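You operate a simulated robot arm through the tools that you are given. There is no shell and no other tool.

The job below is to be done with a simulated robot arm. You get a single attempt, and the scene is never put back.

## Task
Check the ring on the turntable and set the orange knob.
Fine: swing the steel arm on to it, press zero, turn the blue knob to its end and read the display; OK up to 0.05, else HOLD; leave the ring there and the arm away.

Only the result counts: the job must be done as asked and must still hold three seconds after the hand-in. Knocking over, shifting, dropping, spilling or breaking anything else fails it.

## Robot
A 6-joint arm with a fingered hand, fixed in place. Base frame: the origin is on the floor under the middle of its stand, x ahead of it, y to its left, z up; the work surface is at about z = 0.91. Readings come in m, degrees, newtons and seconds.
With the tool pointing down near the work surface it reaches from about 0.32 to 0.8 m from the base axis. Its first joint turns from -115.0 to 115.0 degrees. Payload 4 kg.
The tool frame sits at the grasp point between the pads (the TCP): z along the fingers, y along the line on which they close. The tips reach 0.026 m beyond it. The gripper opens to 0.164 m; its body begins 0.073 m behind the TCP. The gripper is a hand of 5 fingers: y runs from the thumb to the fingers, the wrist lies at [0, 0, -0.239] in the tool frame.
Orientation is that of the tool frame in the base frame, as a unit quaternion [x, y, z, w]. With the fingers straight down and closing along the base's y, the tool's x points along the base's -x, its y along +y and its z along -z.

## Interface
- The arm moves only by the tool jog_arm. Its argument "series" is one flat list of numbers, 6 for each row, row after row: the shift along the tool's x, y, z in m, then the turn, a rotation vector about the tool's x, y, z in degrees. In form: [tx, ty, tz, wx, wy, wz, tx, ty, tz, wx, wy, wz, ...]. A call has 1 to 20 rows; each row shifts and turns the commanded pose from where the row before left it, along the tool's axes as they then stand. Rows are played at 5 a second. More than 0.05 m and 8.6 degrees between two rows, and nothing of the call is played. A pose out of reach is approached as far as the arm can. The call stops where the force on the tool passes 40 N (or 10 N more than at its start, if that is more) or the arm is blocked; 0.2 s more then pass. In this call time passes only in rows, and 0.2 s behind the last. The reply holds the time, the measured pose of the TCP, the force on the tool along the base axes, the opening and the grip force, in the units named above and with some noise, with the torque about the TCP (base axes, N m) and any sound that the robot's microphone picked up, and new pictures: "show" is both (left out), scene, wrist or none.
- Cameras (640 x 400 px; columns grow to the right, rows downward): "scene" is fixed at [0.4005, 0.502, 1.6553]; the picture's right is [0.37, 0.93, 0.00], its down [0.82, -0.33, -0.47] and it looks along [-0.43, 0.17, -0.88] (base axes); focal length 323 px, centre (320, 200). "wrist" rides on the gripper at [0.051, -0.07, -0.093] in the tool frame; the picture's right is [0.81, 0.59, 0.00], its down [-0.43, 0.60, -0.68] and it looks along [-0.40, 0.55, 0.74] (tool axes); focal length 270 px, centre (320, 200). There is no depth. A picture from a camera that has moved, and an enlarged one, comes with that camera's place and axes in the base frame and with its lens.
- slide_trunk(by): slides the trunk up (or, below 0, down) by that many m; the arm rides with it, the base frame stays. It gives what a move gives, with no picture.
- move_fingers(finger1, finger2, finger3, finger4, thumb_bend): sets how far each is bent, from 0 (flat) to 1 (curled in); at 0.3 the hand is open as for a grip, at 0.7 the pads meet at the TCP. One left out holds its place. A second passes; each finger stops where it meets its share of the squeeze, and holds until it gets a number again. It is the only way to open and close the hand. It gives what a move gives, with no picture; readings hold the bend of each and the force on the fingers (four entries, about 0 where the hand has none), thumb and palm.
- zoom(camera, box): a new picture of the part [left, top, right, bottom] of that camera's present view, enlarged. No time passes.
- hand_in(): hands the job in; it is judged then, once.

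Places have to be worked out from the pictures, the camera data and where the tool is seen. Open the gripper and draw the arm clear of the work before you hand the job in, unless the task says otherwise.

The tools are called after ">>>" by a JSON object that holds its "name" and its "arguments". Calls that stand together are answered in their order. jog_arm: Moves the arm, as the interface text tells. Its arguments: {"type":"object","properties":{"series":{"type":"array"},"show":{"type":"string","enum":["both","scene","wrist","none"]}},"required":["series"]} The other tools are called the same way: slide_trunk (by) moves the trunk up or down; move_fingers (finger1, finger2, finger3, finger4, thumb_bend) moves the fingers one by one; zoom (camera, box) takes an enlarged picture of a part of a camera's view; hand_in () hands the job in.

At the start:

```text
t: 0.0
tcp_pos: [0.0226, 0.5682, 1.2308]
tool_rot: [0.0, 1.0, 0.0, 0.0]
contact_force: [-0.2, 0.3, -0.3]
ft_torque: [0.0, 0.04, 0.04]
opening: 0.1639
finger_force: 0.0
shape: jaw
bend: [0.3, 0.3, 0.3, 0.3, 0.3]
finger forces: [0.1, 0.0, 0.0, 0.1, 0.0, 0.0]
trunk travel left (down, up): [-0.875, 0.115]
```

scene: 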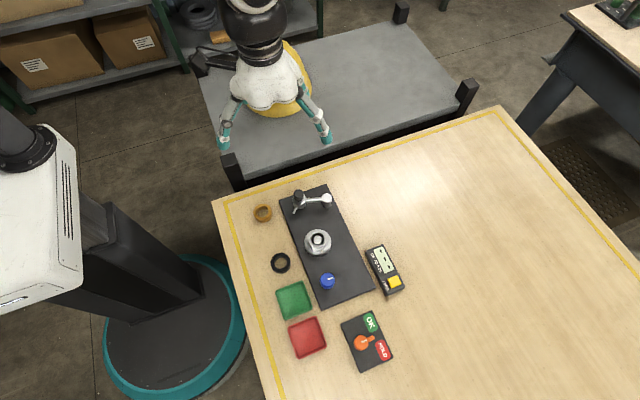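
wrist: 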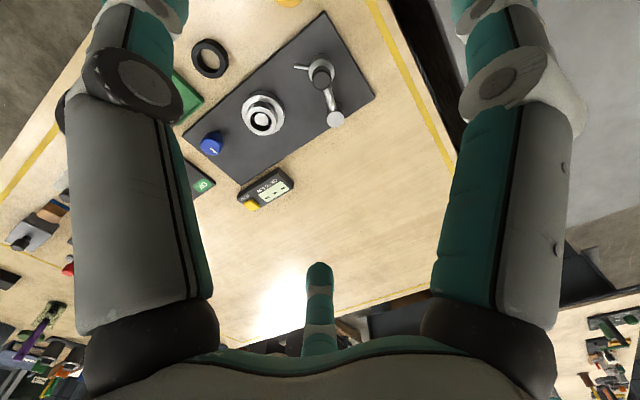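

I'll look closely at the station before moving anything.

>>> {"name": "zoom", "arguments": {"camera": "scene", "box": [240, 170, 420, 290]}}

>>> {"name": "zoom", "arguments": {"camera": "scene", "box": [260, 260, 440, 380]}}

>>> {"name": "zoom", "arguments": {"camera": "wrist", "box": [180, 20, 400, 220]}}

```text
3.33 times, centred on (330, 230) of scene
camera zoom: at [0.4005, 0.502, 1.6553], right [0.37, 0.93, 0.0], down [0.82, -0.33, -0.47], along [-0.43, 0.17, -0.88], focal length 1078 px, centre (287, 100)
```

zoom: 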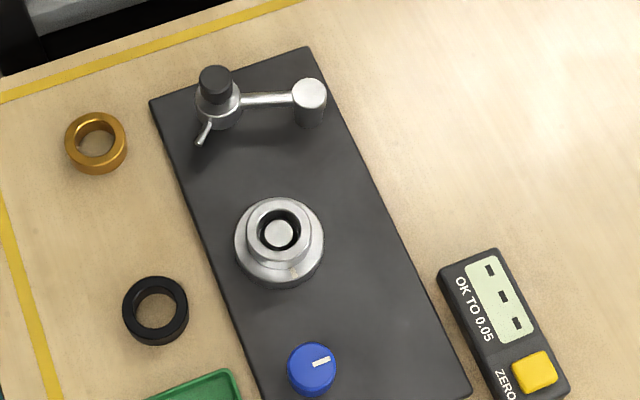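

```text
3.33 times, centred on (350, 320) of scene
camera zoom: at [0.4005, 0.502, 1.6553], right [0.37, 0.93, 0.0], down [0.82, -0.33, -0.47], along [-0.43, 0.17, -0.88], focal length 1078 px, centre (220, -200)
```

zoom: 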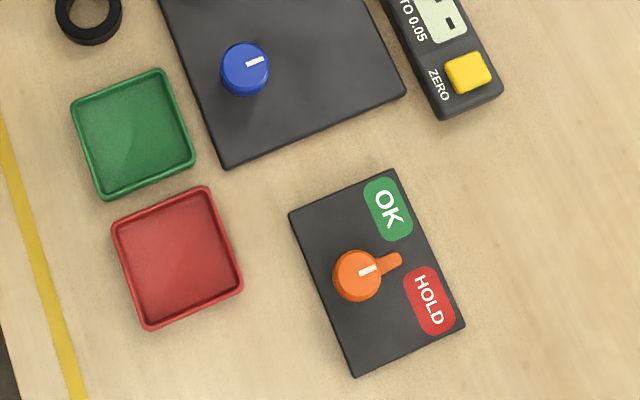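

```text
2.00 times, centred on (290, 120) of wrist
camera zoom: at [-0.0267, 0.4975, 1.3236], right [-0.81, 0.59, 0.0], down [0.43, 0.6, 0.68], along [0.4, 0.55, -0.74], focal length 541 px, centre (380, 360)
```

zoom: 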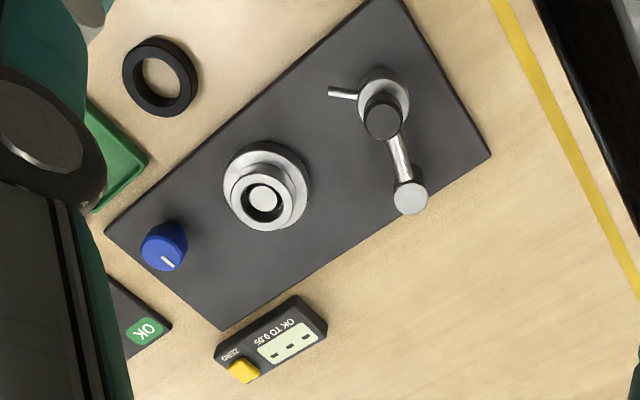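

Rough triangulation puts the turntable hub near (0.150, 0.595, 0.95), the post near (0.038, 0.589), the blue knob near (0.245, 0.580), the zero button near (0.301, 0.717) and the orange knob near (0.387, 0.596). I'll zoom tighter on the details before planning contacts.

>>> {"name": "zoom", "arguments": {"camera": "scene", "box": [280, 180, 344, 220]}}

>>> {"name": "zoom", "arguments": {"camera": "scene", "box": [294, 222, 350, 257]}}

>>> {"name": "zoom", "arguments": {"camera": "wrist", "box": [280, 40, 360, 140]}}

>>> {"name": "zoom", "arguments": {"camera": "wrist", "box": [230, 80, 300, 140]}}

>>> {"name": "zoom", "arguments": {"camera": "scene", "box": [190, 0, 350, 160]}}

```text
10.00 times, centred on (312, 200) of scene
camera zoom: at [0.4005, 0.502, 1.6553], right [0.37, 0.93, 0.0], down [0.82, -0.33, -0.47], along [-0.43, 0.17, -0.88], focal length 3234 px, centre (400, 200)
```

zoom: 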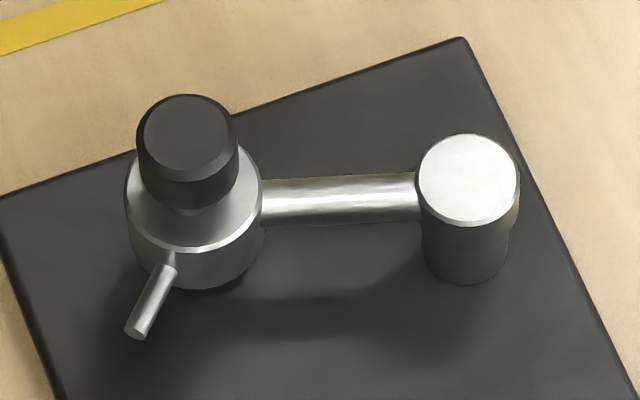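

```text
11.43 times, centred on (322, 240) of scene
camera zoom: at [0.4005, 0.502, 1.6553], right [0.37, 0.93, 0.0], down [0.82, -0.33, -0.47], along [-0.43, 0.17, -0.88], focal length 3696 px, centre (297, -251)
```

zoom: 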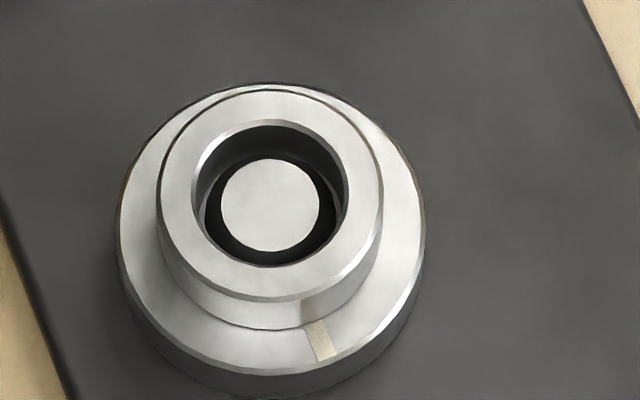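

```text
4.00 times, centred on (320, 90) of wrist
camera zoom: at [-0.0267, 0.4975, 1.3236], right [-0.81, 0.59, 0.0], down [0.43, 0.6, 0.68], along [0.4, 0.55, -0.74], focal length 1081 px, centre (320, 640)
```

zoom: 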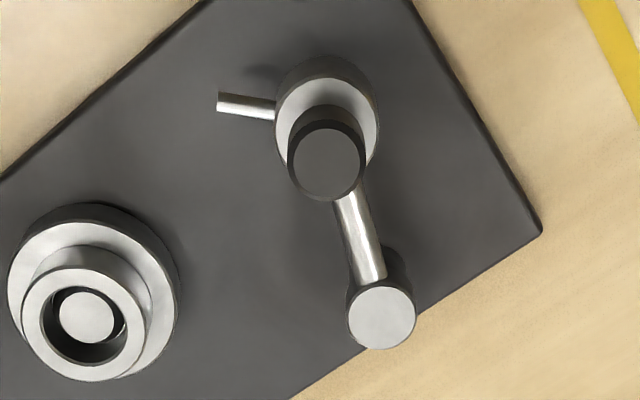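

```text
6.67 times, centred on (265, 110) of wrist
camera zoom: at [-0.0267, 0.4975, 1.3236], right [-0.81, 0.59, 0.0], down [0.43, 0.6, 0.68], along [0.4, 0.55, -0.74], focal length 1802 px, centre (687, 800)
```

zoom: 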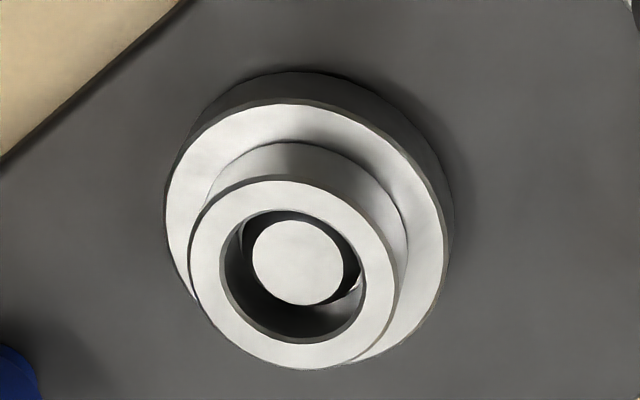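

```text
2.50 times, centred on (270, 80) of scene
camera zoom: at [0.4005, 0.502, 1.6553], right [0.37, 0.93, 0.0], down [0.82, -0.33, -0.47], along [-0.43, 0.17, -0.88], focal length 808 px, centre (445, 500)
```

zoom: 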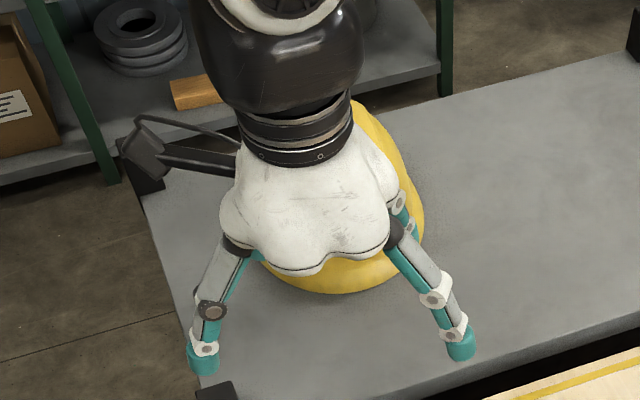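

The cylinder standing on the plate at about (0.061, 0.653) looks like the pivot. The black-capped head at about (0.038, 0.589), with the small stylus, looks like the end that swings onto the ring. I'll test the fingers up here in free space to learn the hand's geometry.

>>> {"name": "move_fingers", "arguments": {"finger1": 1, "finger2": 0.7, "finger3": 1, "finger4": 1, "thumb_bend": 0.7}}

>>> {"name": "zoom", "arguments": {"camera": "wrist", "box": [0, 0, 640, 400]}}

>>> {"name": "zoom", "arguments": {"camera": "scene", "box": [190, 0, 350, 160]}}

```text
t: 1.0
tcp_pos: [0.0252, 0.567, 1.231]
tool_rot: [0.0, 1.0, 0.0, 0.001]
contact_force: [0.5, 0.4, -0.6]
ft_torque: [0.0, 0.0, -0.05]
opening: 0.0002
finger_force: 0.1
shape: fingers
bend: [0.72, 0.68, 0.77, 0.72, 0.69]
finger forces: [0.0, 0.1, 0.0, 0.0, 0.0, 0.0]
trunk travel left (down, up): [-0.875, 0.115]
```

```text
1.00 times, centred on (320, 200) of wrist (not enlarged: the box is as wide or as high as the picture)
camera zoom: at [-0.0267, 0.4975, 1.3236], right [-0.81, 0.59, 0.0], down [0.43, 0.6, 0.68], along [0.4, 0.55, -0.74], focal length 270 px, centre (320, 200)
```

zoom: 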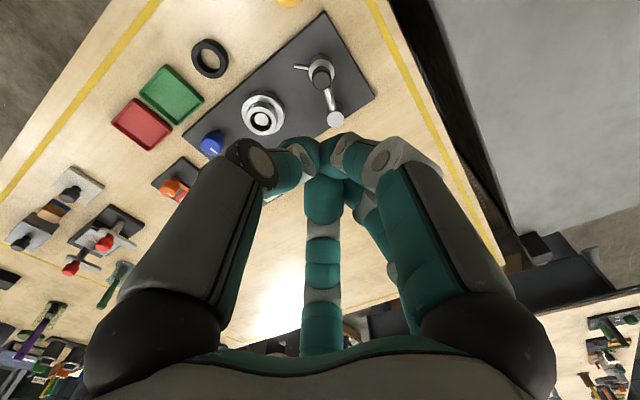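

```text
2.50 times, centred on (270, 80) of scene
camera zoom: at [0.4005, 0.502, 1.6553], right [0.37, 0.93, 0.0], down [0.82, -0.33, -0.47], along [-0.43, 0.17, -0.88], focal length 808 px, centre (445, 500)
```

zoom: 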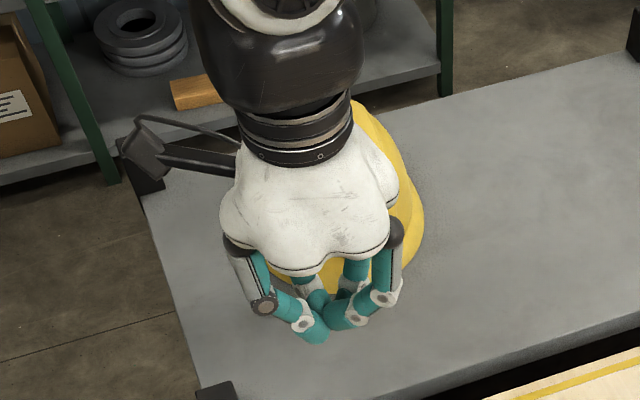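

The fingers met each other at about 0.72 and stopped there. I'll open everything, then curl fingers 1, 3 and 4 with the thumb and finger 2 held flat, to see the single-finger shape.

>>> {"name": "move_fingers", "arguments": {"finger1": 1, "finger2": 0, "finger3": 1, "finger4": 1, "thumb_bend": 0}}

>>> {"name": "zoom", "arguments": {"camera": "wrist", "box": [0, 0, 640, 400]}}

>>> {"name": "zoom", "arguments": {"camera": "scene", "box": [190, 0, 350, 160]}}

```text
t: 2.0
tcp_pos: [0.0248, 0.5685, 1.2312]
tool_rot: [0.001, 1.0, 0.001, 0.0]
contact_force: [-1.2, 0.1, -0.1]
ft_torque: [-0.02, -0.03, 0.01]
opening: 0.1059
finger_force: 0.0
shape: fingers
bend: [0.81, 0.01, 1.0, 0.94, 0.0]
finger forces: [0.0, 0.0, 0.0, 0.0, 0.0, 0.0]
trunk travel left (down, up): [-0.875, 0.115]
```

```text
1.00 times, centred on (320, 200) of wrist (not enlarged: the box is as wide or as high as the picture)
camera zoom: at [-0.0267, 0.4975, 1.3236], right [-0.81, 0.59, 0.0], down [0.43, 0.6, 0.68], along [0.4, 0.55, -0.74], focal length 270 px, centre (320, 200)
```

zoom: 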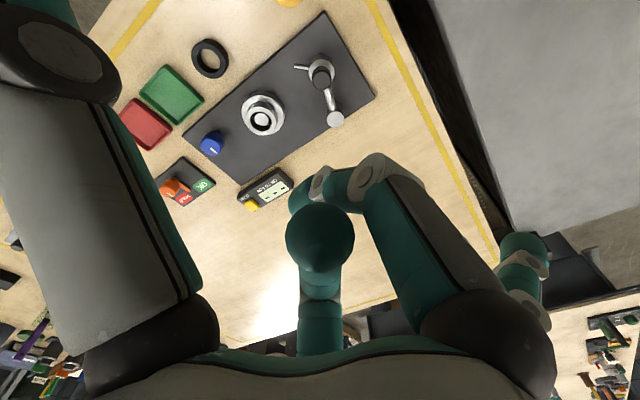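

```text
2.50 times, centred on (270, 80) of scene
camera zoom: at [0.4005, 0.502, 1.6553], right [0.37, 0.93, 0.0], down [0.82, -0.33, -0.47], along [-0.43, 0.17, -0.88], focal length 808 px, centre (445, 500)
```

zoom: 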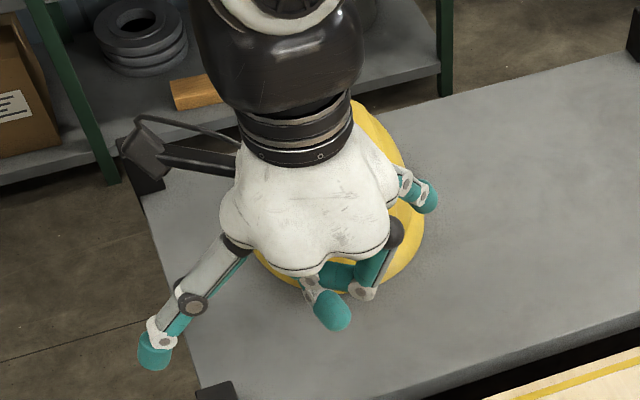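

Finger 2 points out toward base (-x, +y) and the thumb lies along -y. I still need to find where fingers 1 and 4 sit, so I'll flatten everything except finger 4.

>>> {"name": "move_fingers", "arguments": {"finger1": 0, "finger2": 0, "finger3": 0, "finger4": 0.7, "thumb_bend": 0}}

>>> {"name": "zoom", "arguments": {"camera": "wrist", "box": [0, 0, 640, 400]}}

>>> {"name": "zoom", "arguments": {"camera": "scene", "box": [190, 0, 350, 160]}}

```text
t: 3.0
tcp_pos: [0.0243, 0.5672, 1.2301]
tool_rot: [0.0, 1.0, 0.001, 0.0]
contact_force: [0.3, -0.4, -0.3]
ft_torque: [-0.01, -0.02, 0.01]
opening: 0.1232
finger_force: 0.0
shape: fingers
bend: [0.01, 0.01, 0.01, 0.7, 0.0]
finger forces: [0.1, 0.0, 0.0, 0.1, 0.1, 0.1]
trunk travel left (down, up): [-0.875, 0.115]
```

```text
1.00 times, centred on (320, 200) of wrist (not enlarged: the box is as wide or as high as the picture)
camera zoom: at [-0.0267, 0.4975, 1.3236], right [-0.81, 0.59, 0.0], down [0.43, 0.6, 0.68], along [0.4, 0.55, -0.74], focal length 270 px, centre (320, 200)
```

zoom: 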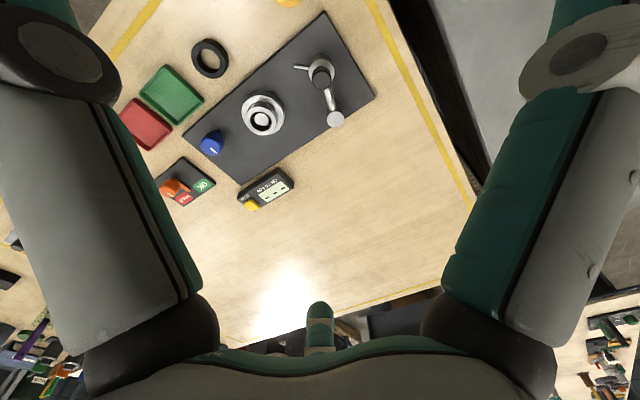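

```text
2.50 times, centred on (270, 80) of scene
camera zoom: at [0.4005, 0.502, 1.6553], right [0.37, 0.93, 0.0], down [0.82, -0.33, -0.47], along [-0.43, 0.17, -0.88], focal length 808 px, centre (445, 500)
```

zoom: 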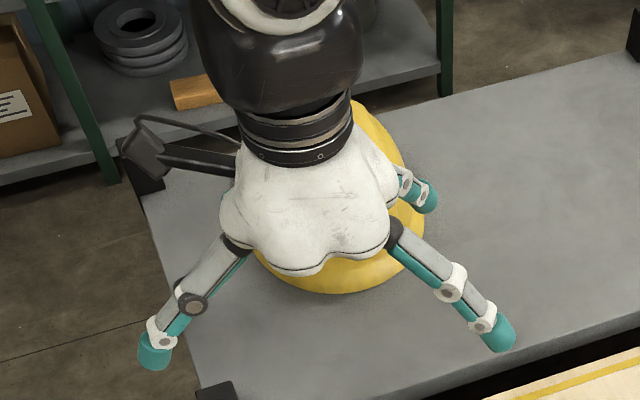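

Finger 4 isn't obvious in either view, so I'll look more closely around the palm.

>>> {"name": "zoom", "arguments": {"camera": "scene", "box": [235, 60, 335, 140]}}

>>> {"name": "zoom", "arguments": {"camera": "wrist", "box": [180, 250, 480, 400]}}

```text
5.00 times, centred on (285, 100) of scene
camera zoom: at [0.4005, 0.502, 1.6553], right [0.37, 0.93, 0.0], down [0.82, -0.33, -0.47], along [-0.43, 0.17, -0.88], focal length 1617 px, centre (495, 700)
```

zoom: 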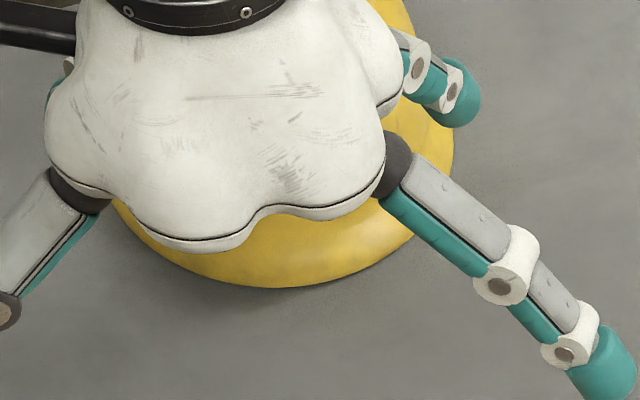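

```text
2.13 times, centred on (330, 325) of wrist
camera zoom: at [-0.0267, 0.4975, 1.3236], right [-0.81, 0.59, 0.0], down [0.43, 0.6, 0.68], along [0.4, 0.55, -0.74], focal length 577 px, centre (299, -67)
```

zoom: 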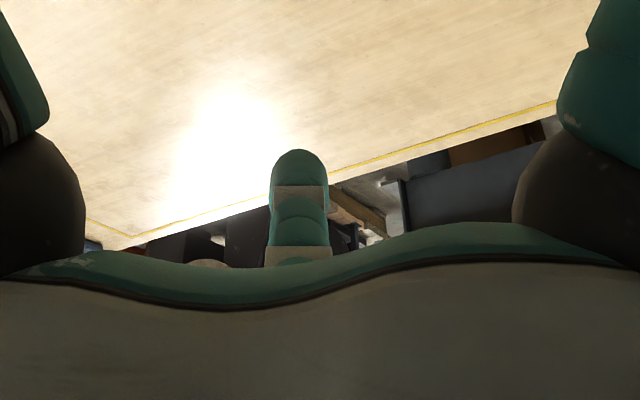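

Only four digits are really there: the thumb at tool -90°, and fingers 1, 2 and 3 at about -18°, 54° and 126°. I'll close them all into a compact poker at the TCP, then lower it near the swing arm's head to see its size next to the parts.

>>> {"name": "move_fingers", "arguments": {"finger1": 0.7, "finger2": 0.7, "finger3": 0.7, "finger4": 0.7, "thumb_bend": 0.7}}

>>> {"name": "jog_arm", "arguments": {"series": [0.008, 0.008, 0.0425, 0, 0, 0, 0.008, 0.008, 0.0425, 0, 0, 0, 0.008, 0.008, 0.0425, 0, 0, 0, 0.008, 0.008, 0.0425, 0, 0, 0], "show": "both"}}

```text
t: 4.0
tcp_pos: [0.0243, 0.5669, 1.2303]
tool_rot: [0.0, 1.0, 0.0, 0.0]
contact_force: [0.3, 0.3, -0.4]
ft_torque: [-0.05, -0.03, 0.0]
opening: 0.0001
finger_force: 0.0
shape: fingers
bend: [0.68, 0.68, 0.68, 0.7, 0.68]
finger forces: [0.0, 0.1, 0.0, 0.0, 0.0, 0.0]
trunk travel left (down, up): [-0.875, 0.115]
```

```text
t: 5.0
tcp_pos: [-0.0053, 0.6029, 1.0575]
tool_rot: [0.0, 1.0, 0.001, 0.0]
contact_force: [0.0, 0.5, -0.4]
ft_torque: [0.0, -0.01, 0.0]
opening: 0.0
finger_force: 0.1
shape: fingers
bend: [0.68, 0.68, 0.68, 0.7, 0.68]
finger forces: [0.0, 0.0, 0.1, 0.1, 0.0, 0.1]
trunk travel left (down, up): [-0.875, 0.115]
camera wrist: at [-0.0563, 0.5325, 1.1497], right [-0.81, 0.59, 0.0], down [0.43, 0.6, 0.68], along [0.4, 0.55, -0.74], focal length 270 px, centre (320, 200)
```

scene: 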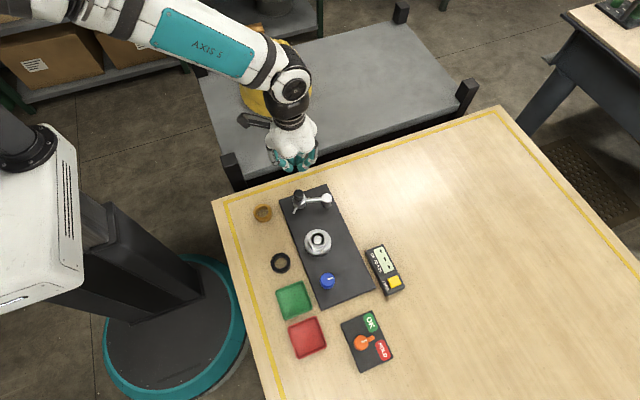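
wrist: 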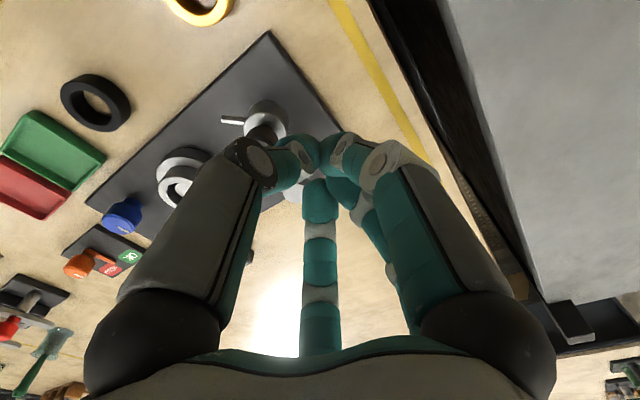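

The hand is now near (-0.005, 0.603, 1.058), and I'll zoom in to see the fingertip clump next to the head.

>>> {"name": "zoom", "arguments": {"camera": "scene", "box": [250, 140, 346, 220]}}

>>> {"name": "zoom", "arguments": {"camera": "wrist", "box": [200, 80, 420, 220]}}

```text
5.00 times, centred on (298, 180) of scene
camera zoom: at [0.4005, 0.502, 1.6553], right [0.37, 0.93, 0.0], down [0.82, -0.33, -0.47], along [-0.43, 0.17, -0.88], focal length 1617 px, centre (430, 300)
```

zoom: 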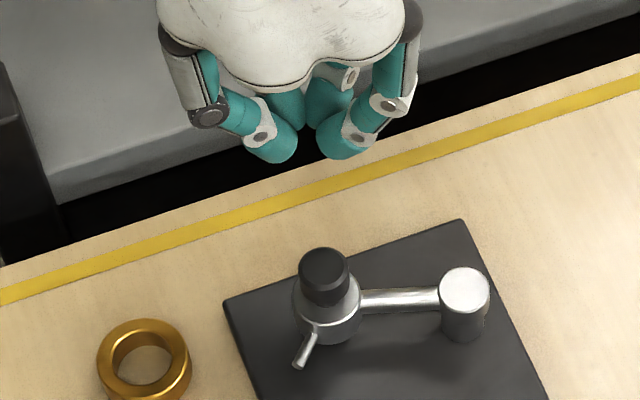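

```text
2.86 times, centred on (310, 150) of wrist
camera zoom: at [-0.0563, 0.5325, 1.1497], right [-0.81, 0.59, 0.0], down [0.43, 0.6, 0.68], along [0.4, 0.55, -0.74], focal length 772 px, centre (349, 343)
```

zoom: 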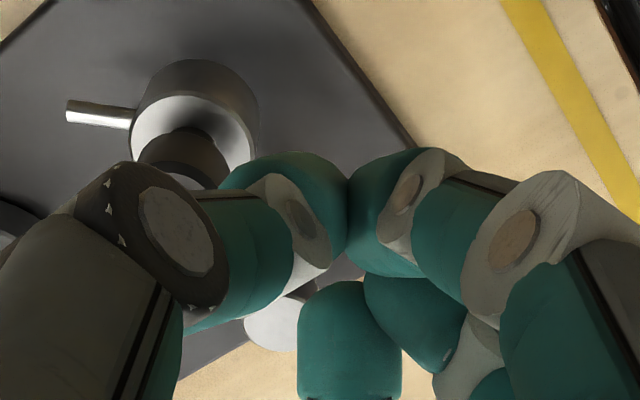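

The four-digit clump is about 5 cm wide, which is bulky. I'll try finger 3 alone as a probe, half bent, with the others curled into the palm.

>>> {"name": "move_fingers", "arguments": {"finger1": 1, "finger2": 1, "finger3": 0.3, "finger4": 1, "thumb_bend": 1}}

>>> {"name": "move_fingers", "arguments": {"finger1": 1, "finger2": 1, "finger3": 0.45, "finger4": 1, "thumb_bend": 1}}

>>> {"name": "zoom", "arguments": {"camera": "scene", "box": [250, 140, 346, 220]}}

>>> {"name": "zoom", "arguments": {"camera": "wrist", "box": [0, 0, 640, 400]}}

```text
t: 6.0
tcp_pos: [-0.0058, 0.6012, 1.0579]
tool_rot: [0.0, 1.0, 0.0, 0.0]
contact_force: [1.1, 0.1, -1.1]
ft_torque: [0.01, -0.03, 0.02]
opening: 0.0014
finger_force: 0.1
shape: fingers
bend: [0.79, 0.74, 0.3, 0.91, 0.9]
finger forces: [0.0, 0.0, 0.1, 0.0, 0.1, 0.1]
trunk travel left (down, up): [-0.875, 0.115]
```

```text
t: 7.0
tcp_pos: [-0.0049, 0.601, 1.0573]
tool_rot: [0.0, 1.0, -0.001, 0.001]
contact_force: [-0.5, 0.3, 0.0]
ft_torque: [-0.02, -0.02, -0.01]
opening: 0.0018
finger_force: 0.1
shape: fingers
bend: [0.79, 0.74, 0.45, 0.92, 0.91]
finger forces: [0.0, 0.0, 0.1, 0.0, 0.0, 0.0]
trunk travel left (down, up): [-0.875, 0.115]
```

```text
5.00 times, centred on (298, 180) of scene
camera zoom: at [0.4005, 0.502, 1.6553], right [0.37, 0.93, 0.0], down [0.82, -0.33, -0.47], along [-0.43, 0.17, -0.88], focal length 1617 px, centre (430, 300)
```

zoom: 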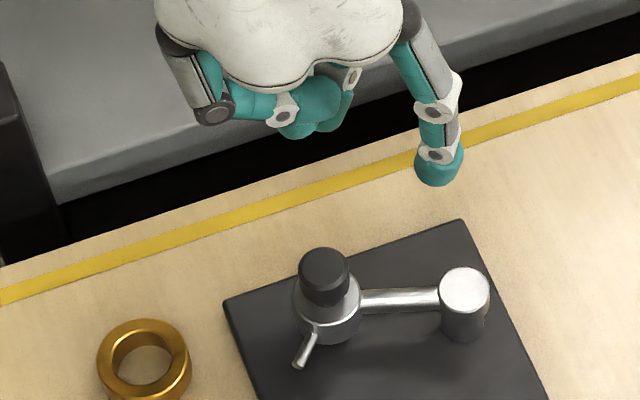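

```text
1.00 times, centred on (320, 200) of wrist (not enlarged: the box is as wide or as high as the picture)
camera zoom: at [-0.0558, 0.5316, 1.1505], right [-0.81, 0.59, 0.0], down [0.43, 0.6, 0.68], along [0.4, 0.55, -0.74], focal length 270 px, centre (320, 200)
```

zoom: 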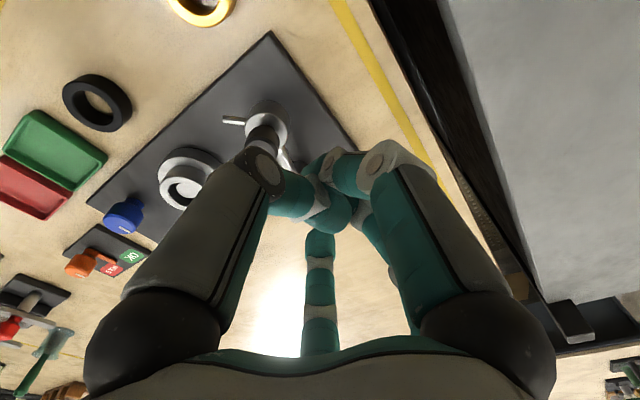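

Finger 3 at 0.45 makes a clean probe. Its tip is offset from the TCP by about (+0.036, +0.050) in base, and its bottom is about 0.04 m below the TCP. I'll place that tip behind (-x) the head at roughly (-0.018, 0.610), at collar/cap height.

>>> {"name": "jog_arm", "arguments": {"series": [0.025, -0.021, 0, 0, 0, 0, 0.025, -0.021, 0, 0, 0, 0, 0, 0, 0.03, 0, 0, 0, 0, 0, 0.035, 0, 0, 0], "show": "both"}}

>>> {"name": "zoom", "arguments": {"camera": "scene", "box": [250, 150, 346, 230]}}

```text
t: 8.0
tcp_pos: [-0.0577, 0.559, 0.9952]
tool_rot: [-0.001, 1.0, 0.0, -0.001]
contact_force: [-0.1, 0.4, -0.2]
ft_torque: [0.02, 0.03, -0.01]
opening: 0.0016
finger_force: 0.1
shape: fingers
bend: [0.79, 0.74, 0.45, 0.92, 0.91]
finger forces: [0.1, 0.0, 0.0, 0.0, 0.1, 0.1]
trunk travel left (down, up): [-0.875, 0.115]
camera wrist: at [-0.1078, 0.4888, 1.088], right [-0.81, 0.59, 0.0], down [0.43, 0.59, 0.68], along [0.4, 0.55, -0.74], focal length 270 px, centre (320, 200)
```

scene: 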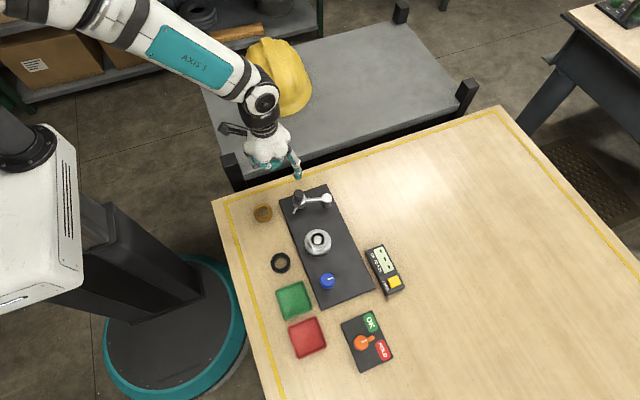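
wrist: 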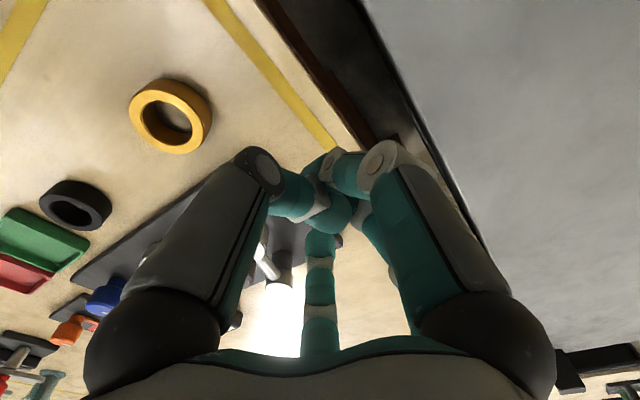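

```text
5.00 times, centred on (298, 190) of scene
camera zoom: at [0.4005, 0.502, 1.6553], right [0.37, 0.93, 0.0], down [0.82, -0.33, -0.47], along [-0.43, 0.17, -0.88], focal length 1617 px, centre (430, 250)
```

zoom: 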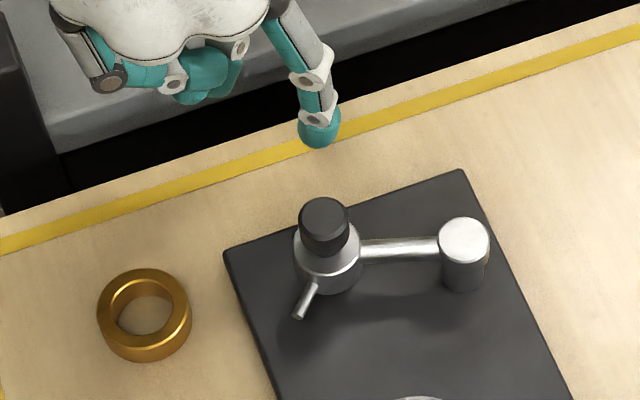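

The tip is at about (-0.021, 0.609), which matches the prediction. I'll lower slightly and advance to just short of the head, then start pushing along the arc.

>>> {"name": "jog_arm", "arguments": {"series": [-0.0145, -0.0045, 0.004, 0, 0, 0, -0.0145, -0.0045, 0.004, 0, 0, 0], "show": "none"}}

>>> {"name": "zoom", "arguments": {"camera": "scene", "box": [270, 160, 350, 220]}}

```text
t: 8.6
tcp_pos: [-0.0269, 0.5498, 0.9871]
tool_rot: [0.001, 1.0, 0.0, 0.0]
contact_force: [-0.7, 0.0, -0.5]
ft_torque: [0.02, 0.0, -0.02]
opening: 0.0012
finger_force: 0.0
shape: fingers
bend: [0.79, 0.74, 0.45, 0.92, 0.91]
finger forces: [0.0, 0.0, 0.1, 0.0, 0.0, 0.1]
trunk travel left (down, up): [-0.875, 0.115]
```

```text
6.67 times, centred on (310, 190) of scene
camera zoom: at [0.4005, 0.502, 1.6553], right [0.37, 0.93, 0.0], down [0.82, -0.33, -0.47], along [-0.43, 0.17, -0.88], focal length 2156 px, centre (387, 267)
```

zoom: 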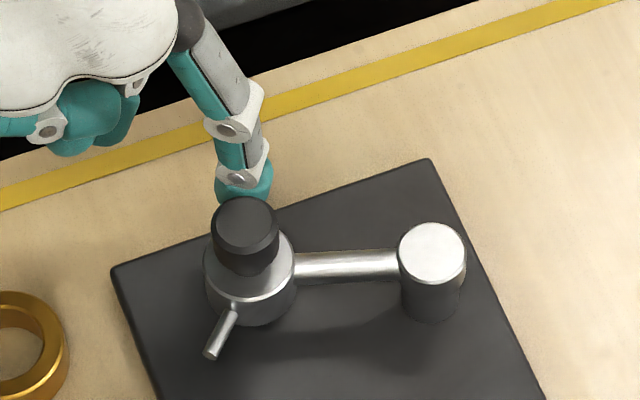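

The tip is right behind the head. I'll push in small steps along the arc and watch the force.

>>> {"name": "jog_arm", "arguments": {"series": [-0.004, -0.003, 0, 0, 0, 0, -0.004, -0.003, 0, 0, 0, 0, -0.004, -0.003, 0, 0, 0, 0], "show": "none"}}

>>> {"name": "zoom", "arguments": {"camera": "scene", "box": [270, 160, 350, 220]}}

```text
t: 9.4
tcp_pos: [-0.0166, 0.541, 0.9867]
tool_rot: [0.0, 1.0, 0.0, 0.0]
contact_force: [-0.9, 0.0, -0.5]
ft_torque: [0.08, -0.01, 0.03]
opening: 0.0017
finger_force: 0.0
shape: fingers
bend: [0.79, 0.74, 0.45, 0.92, 0.91]
finger forces: [0.0, 0.0, 0.3, 0.1, 0.1, 0.0]
trunk travel left (down, up): [-0.875, 0.115]
```

```text
6.67 times, centred on (310, 190) of scene
camera zoom: at [0.4005, 0.502, 1.6553], right [0.37, 0.93, 0.0], down [0.82, -0.33, -0.47], along [-0.43, 0.17, -0.88], focal length 2156 px, centre (387, 267)
```

zoom: 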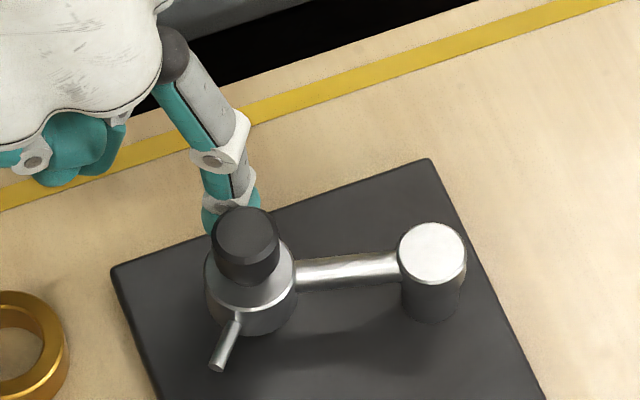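

The head is swinging about the right-hand pivot with a very light force of about 0.3 N. I'll continue along the arc.

>>> {"name": "jog_arm", "arguments": {"series": [-0.0057, -0.0029, 0, 0, 0, 0, -0.0057, -0.0029, 0, 0, 0, 0, -0.0061, -0.0019, 0, 0, 0, 0, -0.0061, -0.0019, 0, 0, 0, 0], "show": "none"}}

>>> {"name": "zoom", "arguments": {"camera": "scene", "box": [270, 180, 366, 260]}}

>>> {"name": "zoom", "arguments": {"camera": "scene", "box": [360, 240, 408, 300]}}

```text
t: 10.4
tcp_pos: [0.0064, 0.5299, 0.9874]
tool_rot: [0.0, 1.0, 0.0, 0.0]
contact_force: [-0.3, 0.2, 0.4]
ft_torque: [-0.03, 0.0, -0.05]
opening: 0.0015
finger_force: 0.2
shape: fingers
bend: [0.79, 0.74, 0.45, 0.92, 0.91]
finger forces: [0.0, 0.0, 0.0, 0.0, 0.1, 0.1]
trunk travel left (down, up): [-0.875, 0.115]
```

```text
5.00 times, centred on (318, 220) of scene
camera zoom: at [0.4005, 0.502, 1.6553], right [0.37, 0.93, 0.0], down [0.82, -0.33, -0.47], along [-0.43, 0.17, -0.88], focal length 1617 px, centre (330, 100)
```

zoom: 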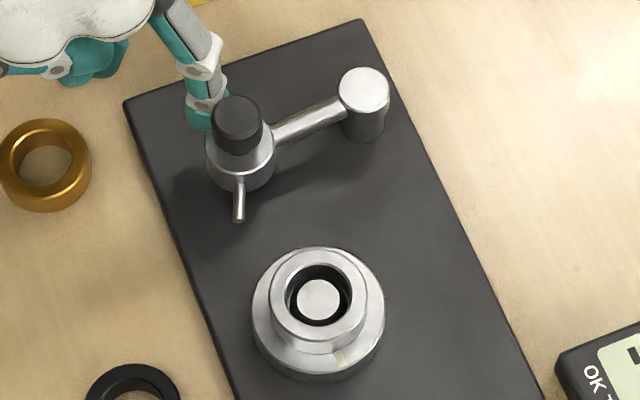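

```text
6.67 times, centred on (384, 270) of scene
camera zoom: at [0.4005, 0.502, 1.6553], right [0.37, 0.93, 0.0], down [0.82, -0.33, -0.47], along [-0.43, 0.17, -0.88], focal length 2156 px, centre (-107, -267)
```

zoom: 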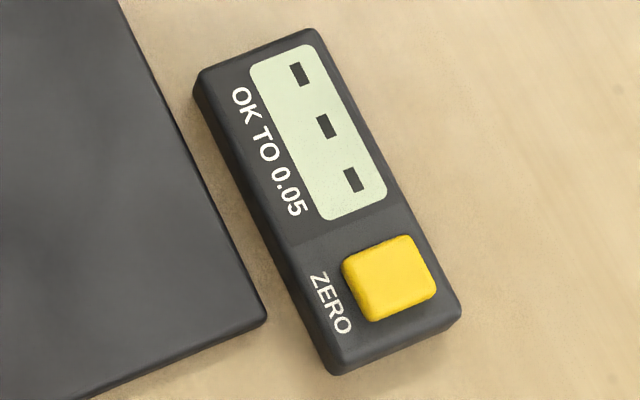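

The head is at about (0.066, 0.588), roughly halfway, and the display still shows dashes. I'll continue with smaller steps.

>>> {"name": "jog_arm", "arguments": {"series": [-0.004, 0, 0, 0, 0, 0, -0.004, 0, 0, 0, 0, 0, -0.004, 0, 0, 0, 0, 0], "show": "none"}}

>>> {"name": "zoom", "arguments": {"camera": "scene", "box": [270, 180, 366, 260]}}

>>> {"name": "zoom", "arguments": {"camera": "scene", "box": [360, 240, 408, 300]}}

```text
t: 11.2
tcp_pos: [0.018, 0.5307, 0.9884]
tool_rot: [0.0, 1.0, 0.0, 0.0]
contact_force: [0.4, -0.3, 0.6]
ft_torque: [-0.04, 0.01, -0.01]
opening: 0.0014
finger_force: 0.0
shape: fingers
bend: [0.79, 0.74, 0.45, 0.92, 0.91]
finger forces: [0.0, 0.0, 0.1, 0.0, 0.1, 0.0]
trunk travel left (down, up): [-0.875, 0.115]
```

```text
5.00 times, centred on (318, 220) of scene
camera zoom: at [0.4005, 0.502, 1.6553], right [0.37, 0.93, 0.0], down [0.82, -0.33, -0.47], along [-0.43, 0.17, -0.88], focal length 1617 px, centre (330, 100)
```

zoom: 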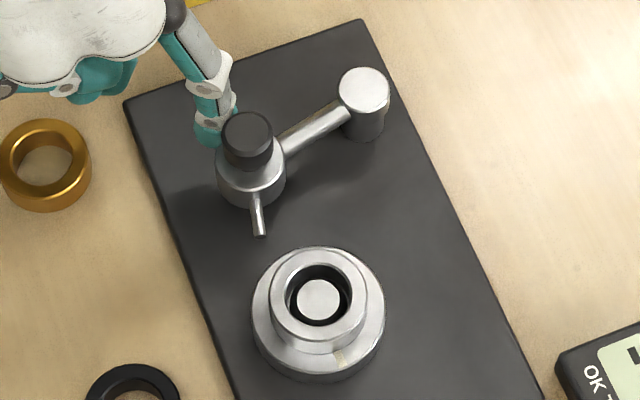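

```text
6.67 times, centred on (384, 270) of scene
camera zoom: at [0.4005, 0.502, 1.6553], right [0.37, 0.93, 0.0], down [0.82, -0.33, -0.47], along [-0.43, 0.17, -0.88], focal length 2156 px, centre (-107, -267)
```

zoom: 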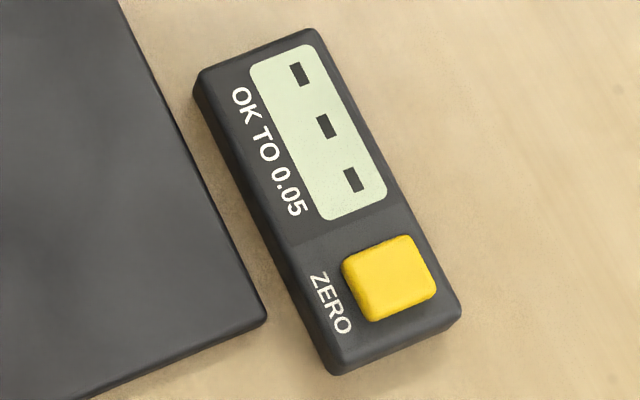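

The head is at about (0.077, 0.589) and the stylus still hasn't reached the ring. I'll keep pushing gently.

>>> {"name": "jog_arm", "arguments": {"series": [-0.004, 0.0005, 0, 0, 0, 0, -0.004, 0.001, 0, 0, 0, 0], "show": "none"}}

>>> {"name": "zoom", "arguments": {"camera": "scene", "box": [270, 180, 366, 260]}}

>>> {"name": "zoom", "arguments": {"camera": "scene", "box": [360, 240, 408, 300]}}

```text
t: 11.8
tcp_pos: [0.0273, 0.5316, 0.988]
tool_rot: [0.001, 1.0, 0.0, 0.001]
contact_force: [-0.6, -0.4, 0.1]
ft_torque: [0.01, 0.0, 0.01]
opening: 0.0015
finger_force: 0.1
shape: fingers
bend: [0.79, 0.74, 0.45, 0.92, 0.91]
finger forces: [0.0, 0.1, 0.0, 0.1, 0.0, 0.0]
trunk travel left (down, up): [-0.875, 0.115]
```

```text
5.00 times, centred on (318, 220) of scene
camera zoom: at [0.4005, 0.502, 1.6553], right [0.37, 0.93, 0.0], down [0.82, -0.33, -0.47], along [-0.43, 0.17, -0.88], focal length 1617 px, centre (330, 100)
```

zoom: 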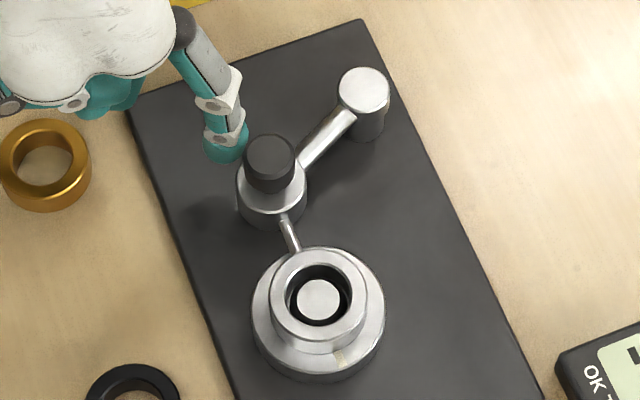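

```text
6.67 times, centred on (384, 270) of scene
camera zoom: at [0.4005, 0.502, 1.6553], right [0.37, 0.93, 0.0], down [0.82, -0.33, -0.47], along [-0.43, 0.17, -0.88], focal length 2156 px, centre (-107, -267)
```

zoom: 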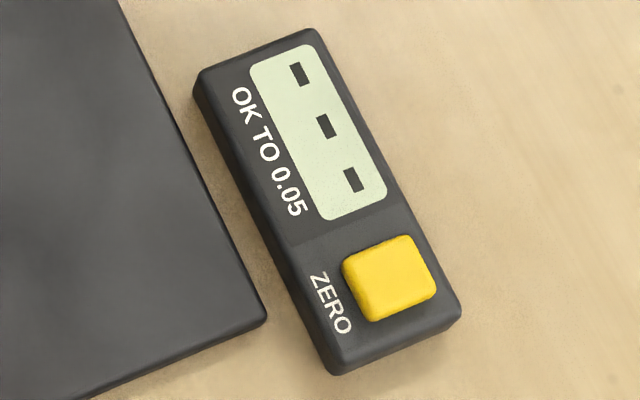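

The head is now at about (0.090, 0.594) and the stylus looks very close to the ring. I'll zoom in to check for a gap.

>>> {"name": "zoom", "arguments": {"camera": "scene", "box": [290, 200, 346, 235]}}

>>> {"name": "zoom", "arguments": {"camera": "wrist", "box": [0, 0, 640, 400]}}

```text
11.43 times, centred on (318, 218) of scene
camera zoom: at [0.4005, 0.502, 1.6553], right [0.37, 0.93, 0.0], down [0.82, -0.33, -0.47], along [-0.43, 0.17, -0.88], focal length 3696 px, centre (343, 0)
```

zoom: 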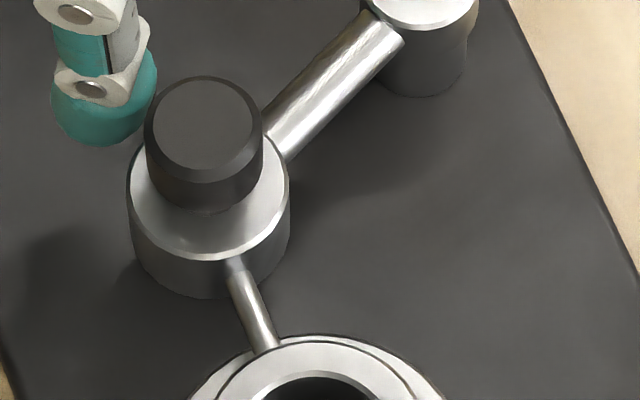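

```text
1.00 times, centred on (320, 200) of wrist (not enlarged: the box is as wide or as high as the picture)
camera zoom: at [-0.0237, 0.4612, 1.0805], right [-0.81, 0.59, 0.0], down [0.43, 0.6, 0.68], along [0.4, 0.55, -0.74], focal length 270 px, centre (320, 200)
```

zoom: 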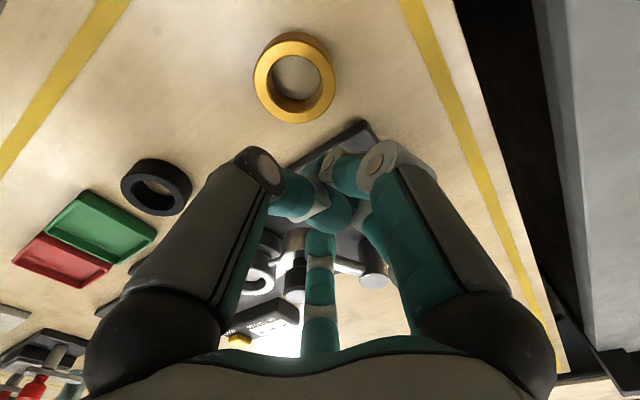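

The stylus tip appears just at the ring's edge but the display is still blank. I'll nudge 2 mm at a time along the arc.

>>> {"name": "jog_arm", "arguments": {"series": [-0.002, 0.001, 0, 0, 0, 0], "show": "none"}}

>>> {"name": "zoom", "arguments": {"camera": "scene", "box": [290, 205, 346, 240]}}

>>> {"name": "zoom", "arguments": {"camera": "scene", "box": [360, 240, 408, 300]}}

```text
t: 12.2
tcp_pos: [0.0299, 0.5342, 0.9884]
tool_rot: [-0.001, 1.0, -0.001, 0.0]
contact_force: [0.3, -0.6, 0.7]
ft_torque: [0.0, -0.01, 0.02]
opening: 0.0013
finger_force: 0.0
shape: fingers
bend: [0.79, 0.74, 0.45, 0.92, 0.91]
finger forces: [0.0, 0.0, 0.0, 0.0, 0.0, 0.0]
trunk travel left (down, up): [-0.875, 0.115]
```

```text
11.43 times, centred on (318, 222) of scene
camera zoom: at [0.4005, 0.502, 1.6553], right [0.37, 0.93, 0.0], down [0.82, -0.33, -0.47], along [-0.43, 0.17, -0.88], focal length 3696 px, centre (343, -57)
```

zoom: 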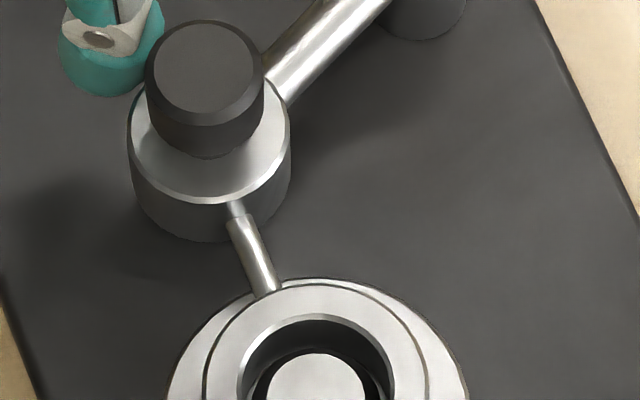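

```text
6.67 times, centred on (384, 270) of scene
camera zoom: at [0.4005, 0.502, 1.6553], right [0.37, 0.93, 0.0], down [0.82, -0.33, -0.47], along [-0.43, 0.17, -0.88], focal length 2156 px, centre (-107, -267)
```

zoom: 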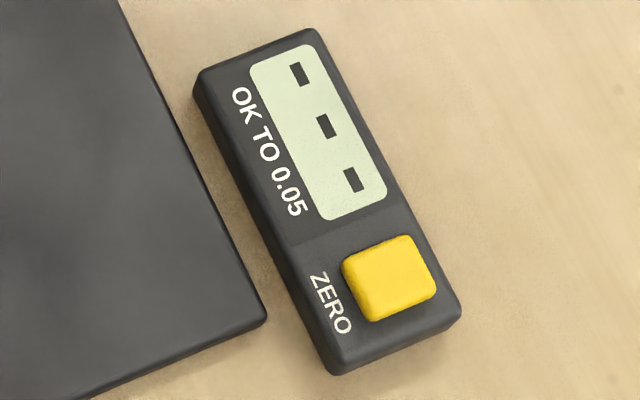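

The head is now in loose contact and the stylus meets the ring edge, but the display still shows dashes. I'll nudge further in 1.5 mm steps and watch the force.

>>> {"name": "jog_arm", "arguments": {"series": [-0.0015, 0.001, 0, 0, 0, 0, -0.0015, 0.001, 0, 0, 0, 0], "show": "none"}}

>>> {"name": "zoom", "arguments": {"camera": "scene", "box": [290, 205, 346, 240]}}

>>> {"name": "zoom", "arguments": {"camera": "scene", "box": [360, 240, 408, 300]}}

```text
t: 12.8
tcp_pos: [0.0317, 0.5345, 0.9877]
tool_rot: [0.0, 1.0, 0.0, 0.0]
contact_force: [0.0, 0.5, -0.1]
ft_torque: [-0.03, 0.01, 0.0]
opening: 0.0016
finger_force: 0.1
shape: fingers
bend: [0.79, 0.74, 0.45, 0.92, 0.91]
finger forces: [0.0, 0.0, 0.0, 0.0, 0.0, 0.0]
trunk travel left (down, up): [-0.875, 0.115]
```

```text
11.43 times, centred on (318, 222) of scene
camera zoom: at [0.4005, 0.502, 1.6553], right [0.37, 0.93, 0.0], down [0.82, -0.33, -0.47], along [-0.43, 0.17, -0.88], focal length 3696 px, centre (343, -57)
```

zoom: 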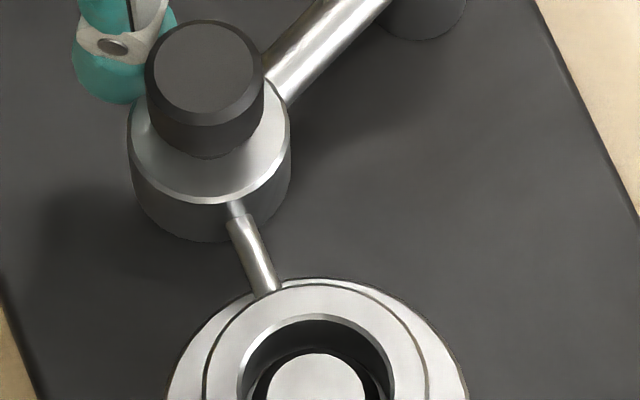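

```text
6.67 times, centred on (384, 270) of scene
camera zoom: at [0.4005, 0.502, 1.6553], right [0.37, 0.93, 0.0], down [0.82, -0.33, -0.47], along [-0.43, 0.17, -0.88], focal length 2156 px, centre (-107, -267)
```

zoom: 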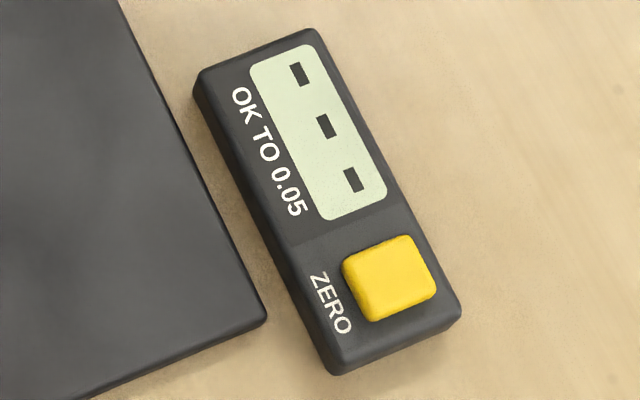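

The head is at rest at about (0.090, 0.595), and the finger hasn't quite caught up with it. I'll push a little more to see whether it's seated against the ring or a stop.

>>> {"name": "jog_arm", "arguments": {"series": [-0.0015, 0.0005, 0, 0, 0, 0, -0.0015, 0.0005, 0, 0, 0, 0], "show": "none"}}

>>> {"name": "zoom", "arguments": {"camera": "scene", "box": [290, 205, 346, 240]}}

>>> {"name": "zoom", "arguments": {"camera": "scene", "box": [360, 240, 408, 300]}}

```text
t: 13.4
tcp_pos: [0.0333, 0.5358, 0.9868]
tool_rot: [0.0, 1.0, 0.001, -0.001]
contact_force: [-0.6, -0.3, 1.2]
ft_torque: [0.0, 0.02, 0.04]
opening: 0.0014
finger_force: 1.0
shape: fingers
bend: [0.79, 0.74, 0.46, 0.92, 0.91]
finger forces: [0.0, 0.0, 1.2, 0.1, 0.0, 0.0]
trunk travel left (down, up): [-0.875, 0.115]
```

```text
11.43 times, centred on (318, 222) of scene
camera zoom: at [0.4005, 0.502, 1.6553], right [0.37, 0.93, 0.0], down [0.82, -0.33, -0.47], along [-0.43, 0.17, -0.88], focal length 3696 px, centre (343, -57)
```

zoom: 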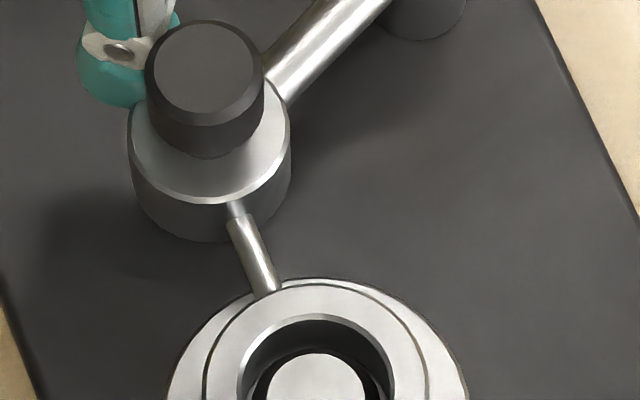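

```text
6.67 times, centred on (384, 270) of scene
camera zoom: at [0.4005, 0.502, 1.6553], right [0.37, 0.93, 0.0], down [0.82, -0.33, -0.47], along [-0.43, 0.17, -0.88], focal length 2156 px, centre (-107, -267)
```

zoom: 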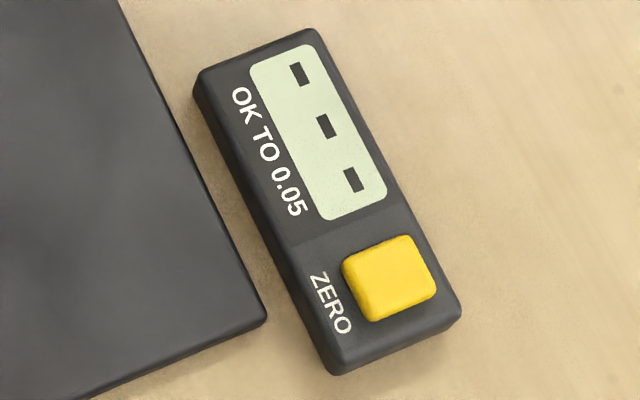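

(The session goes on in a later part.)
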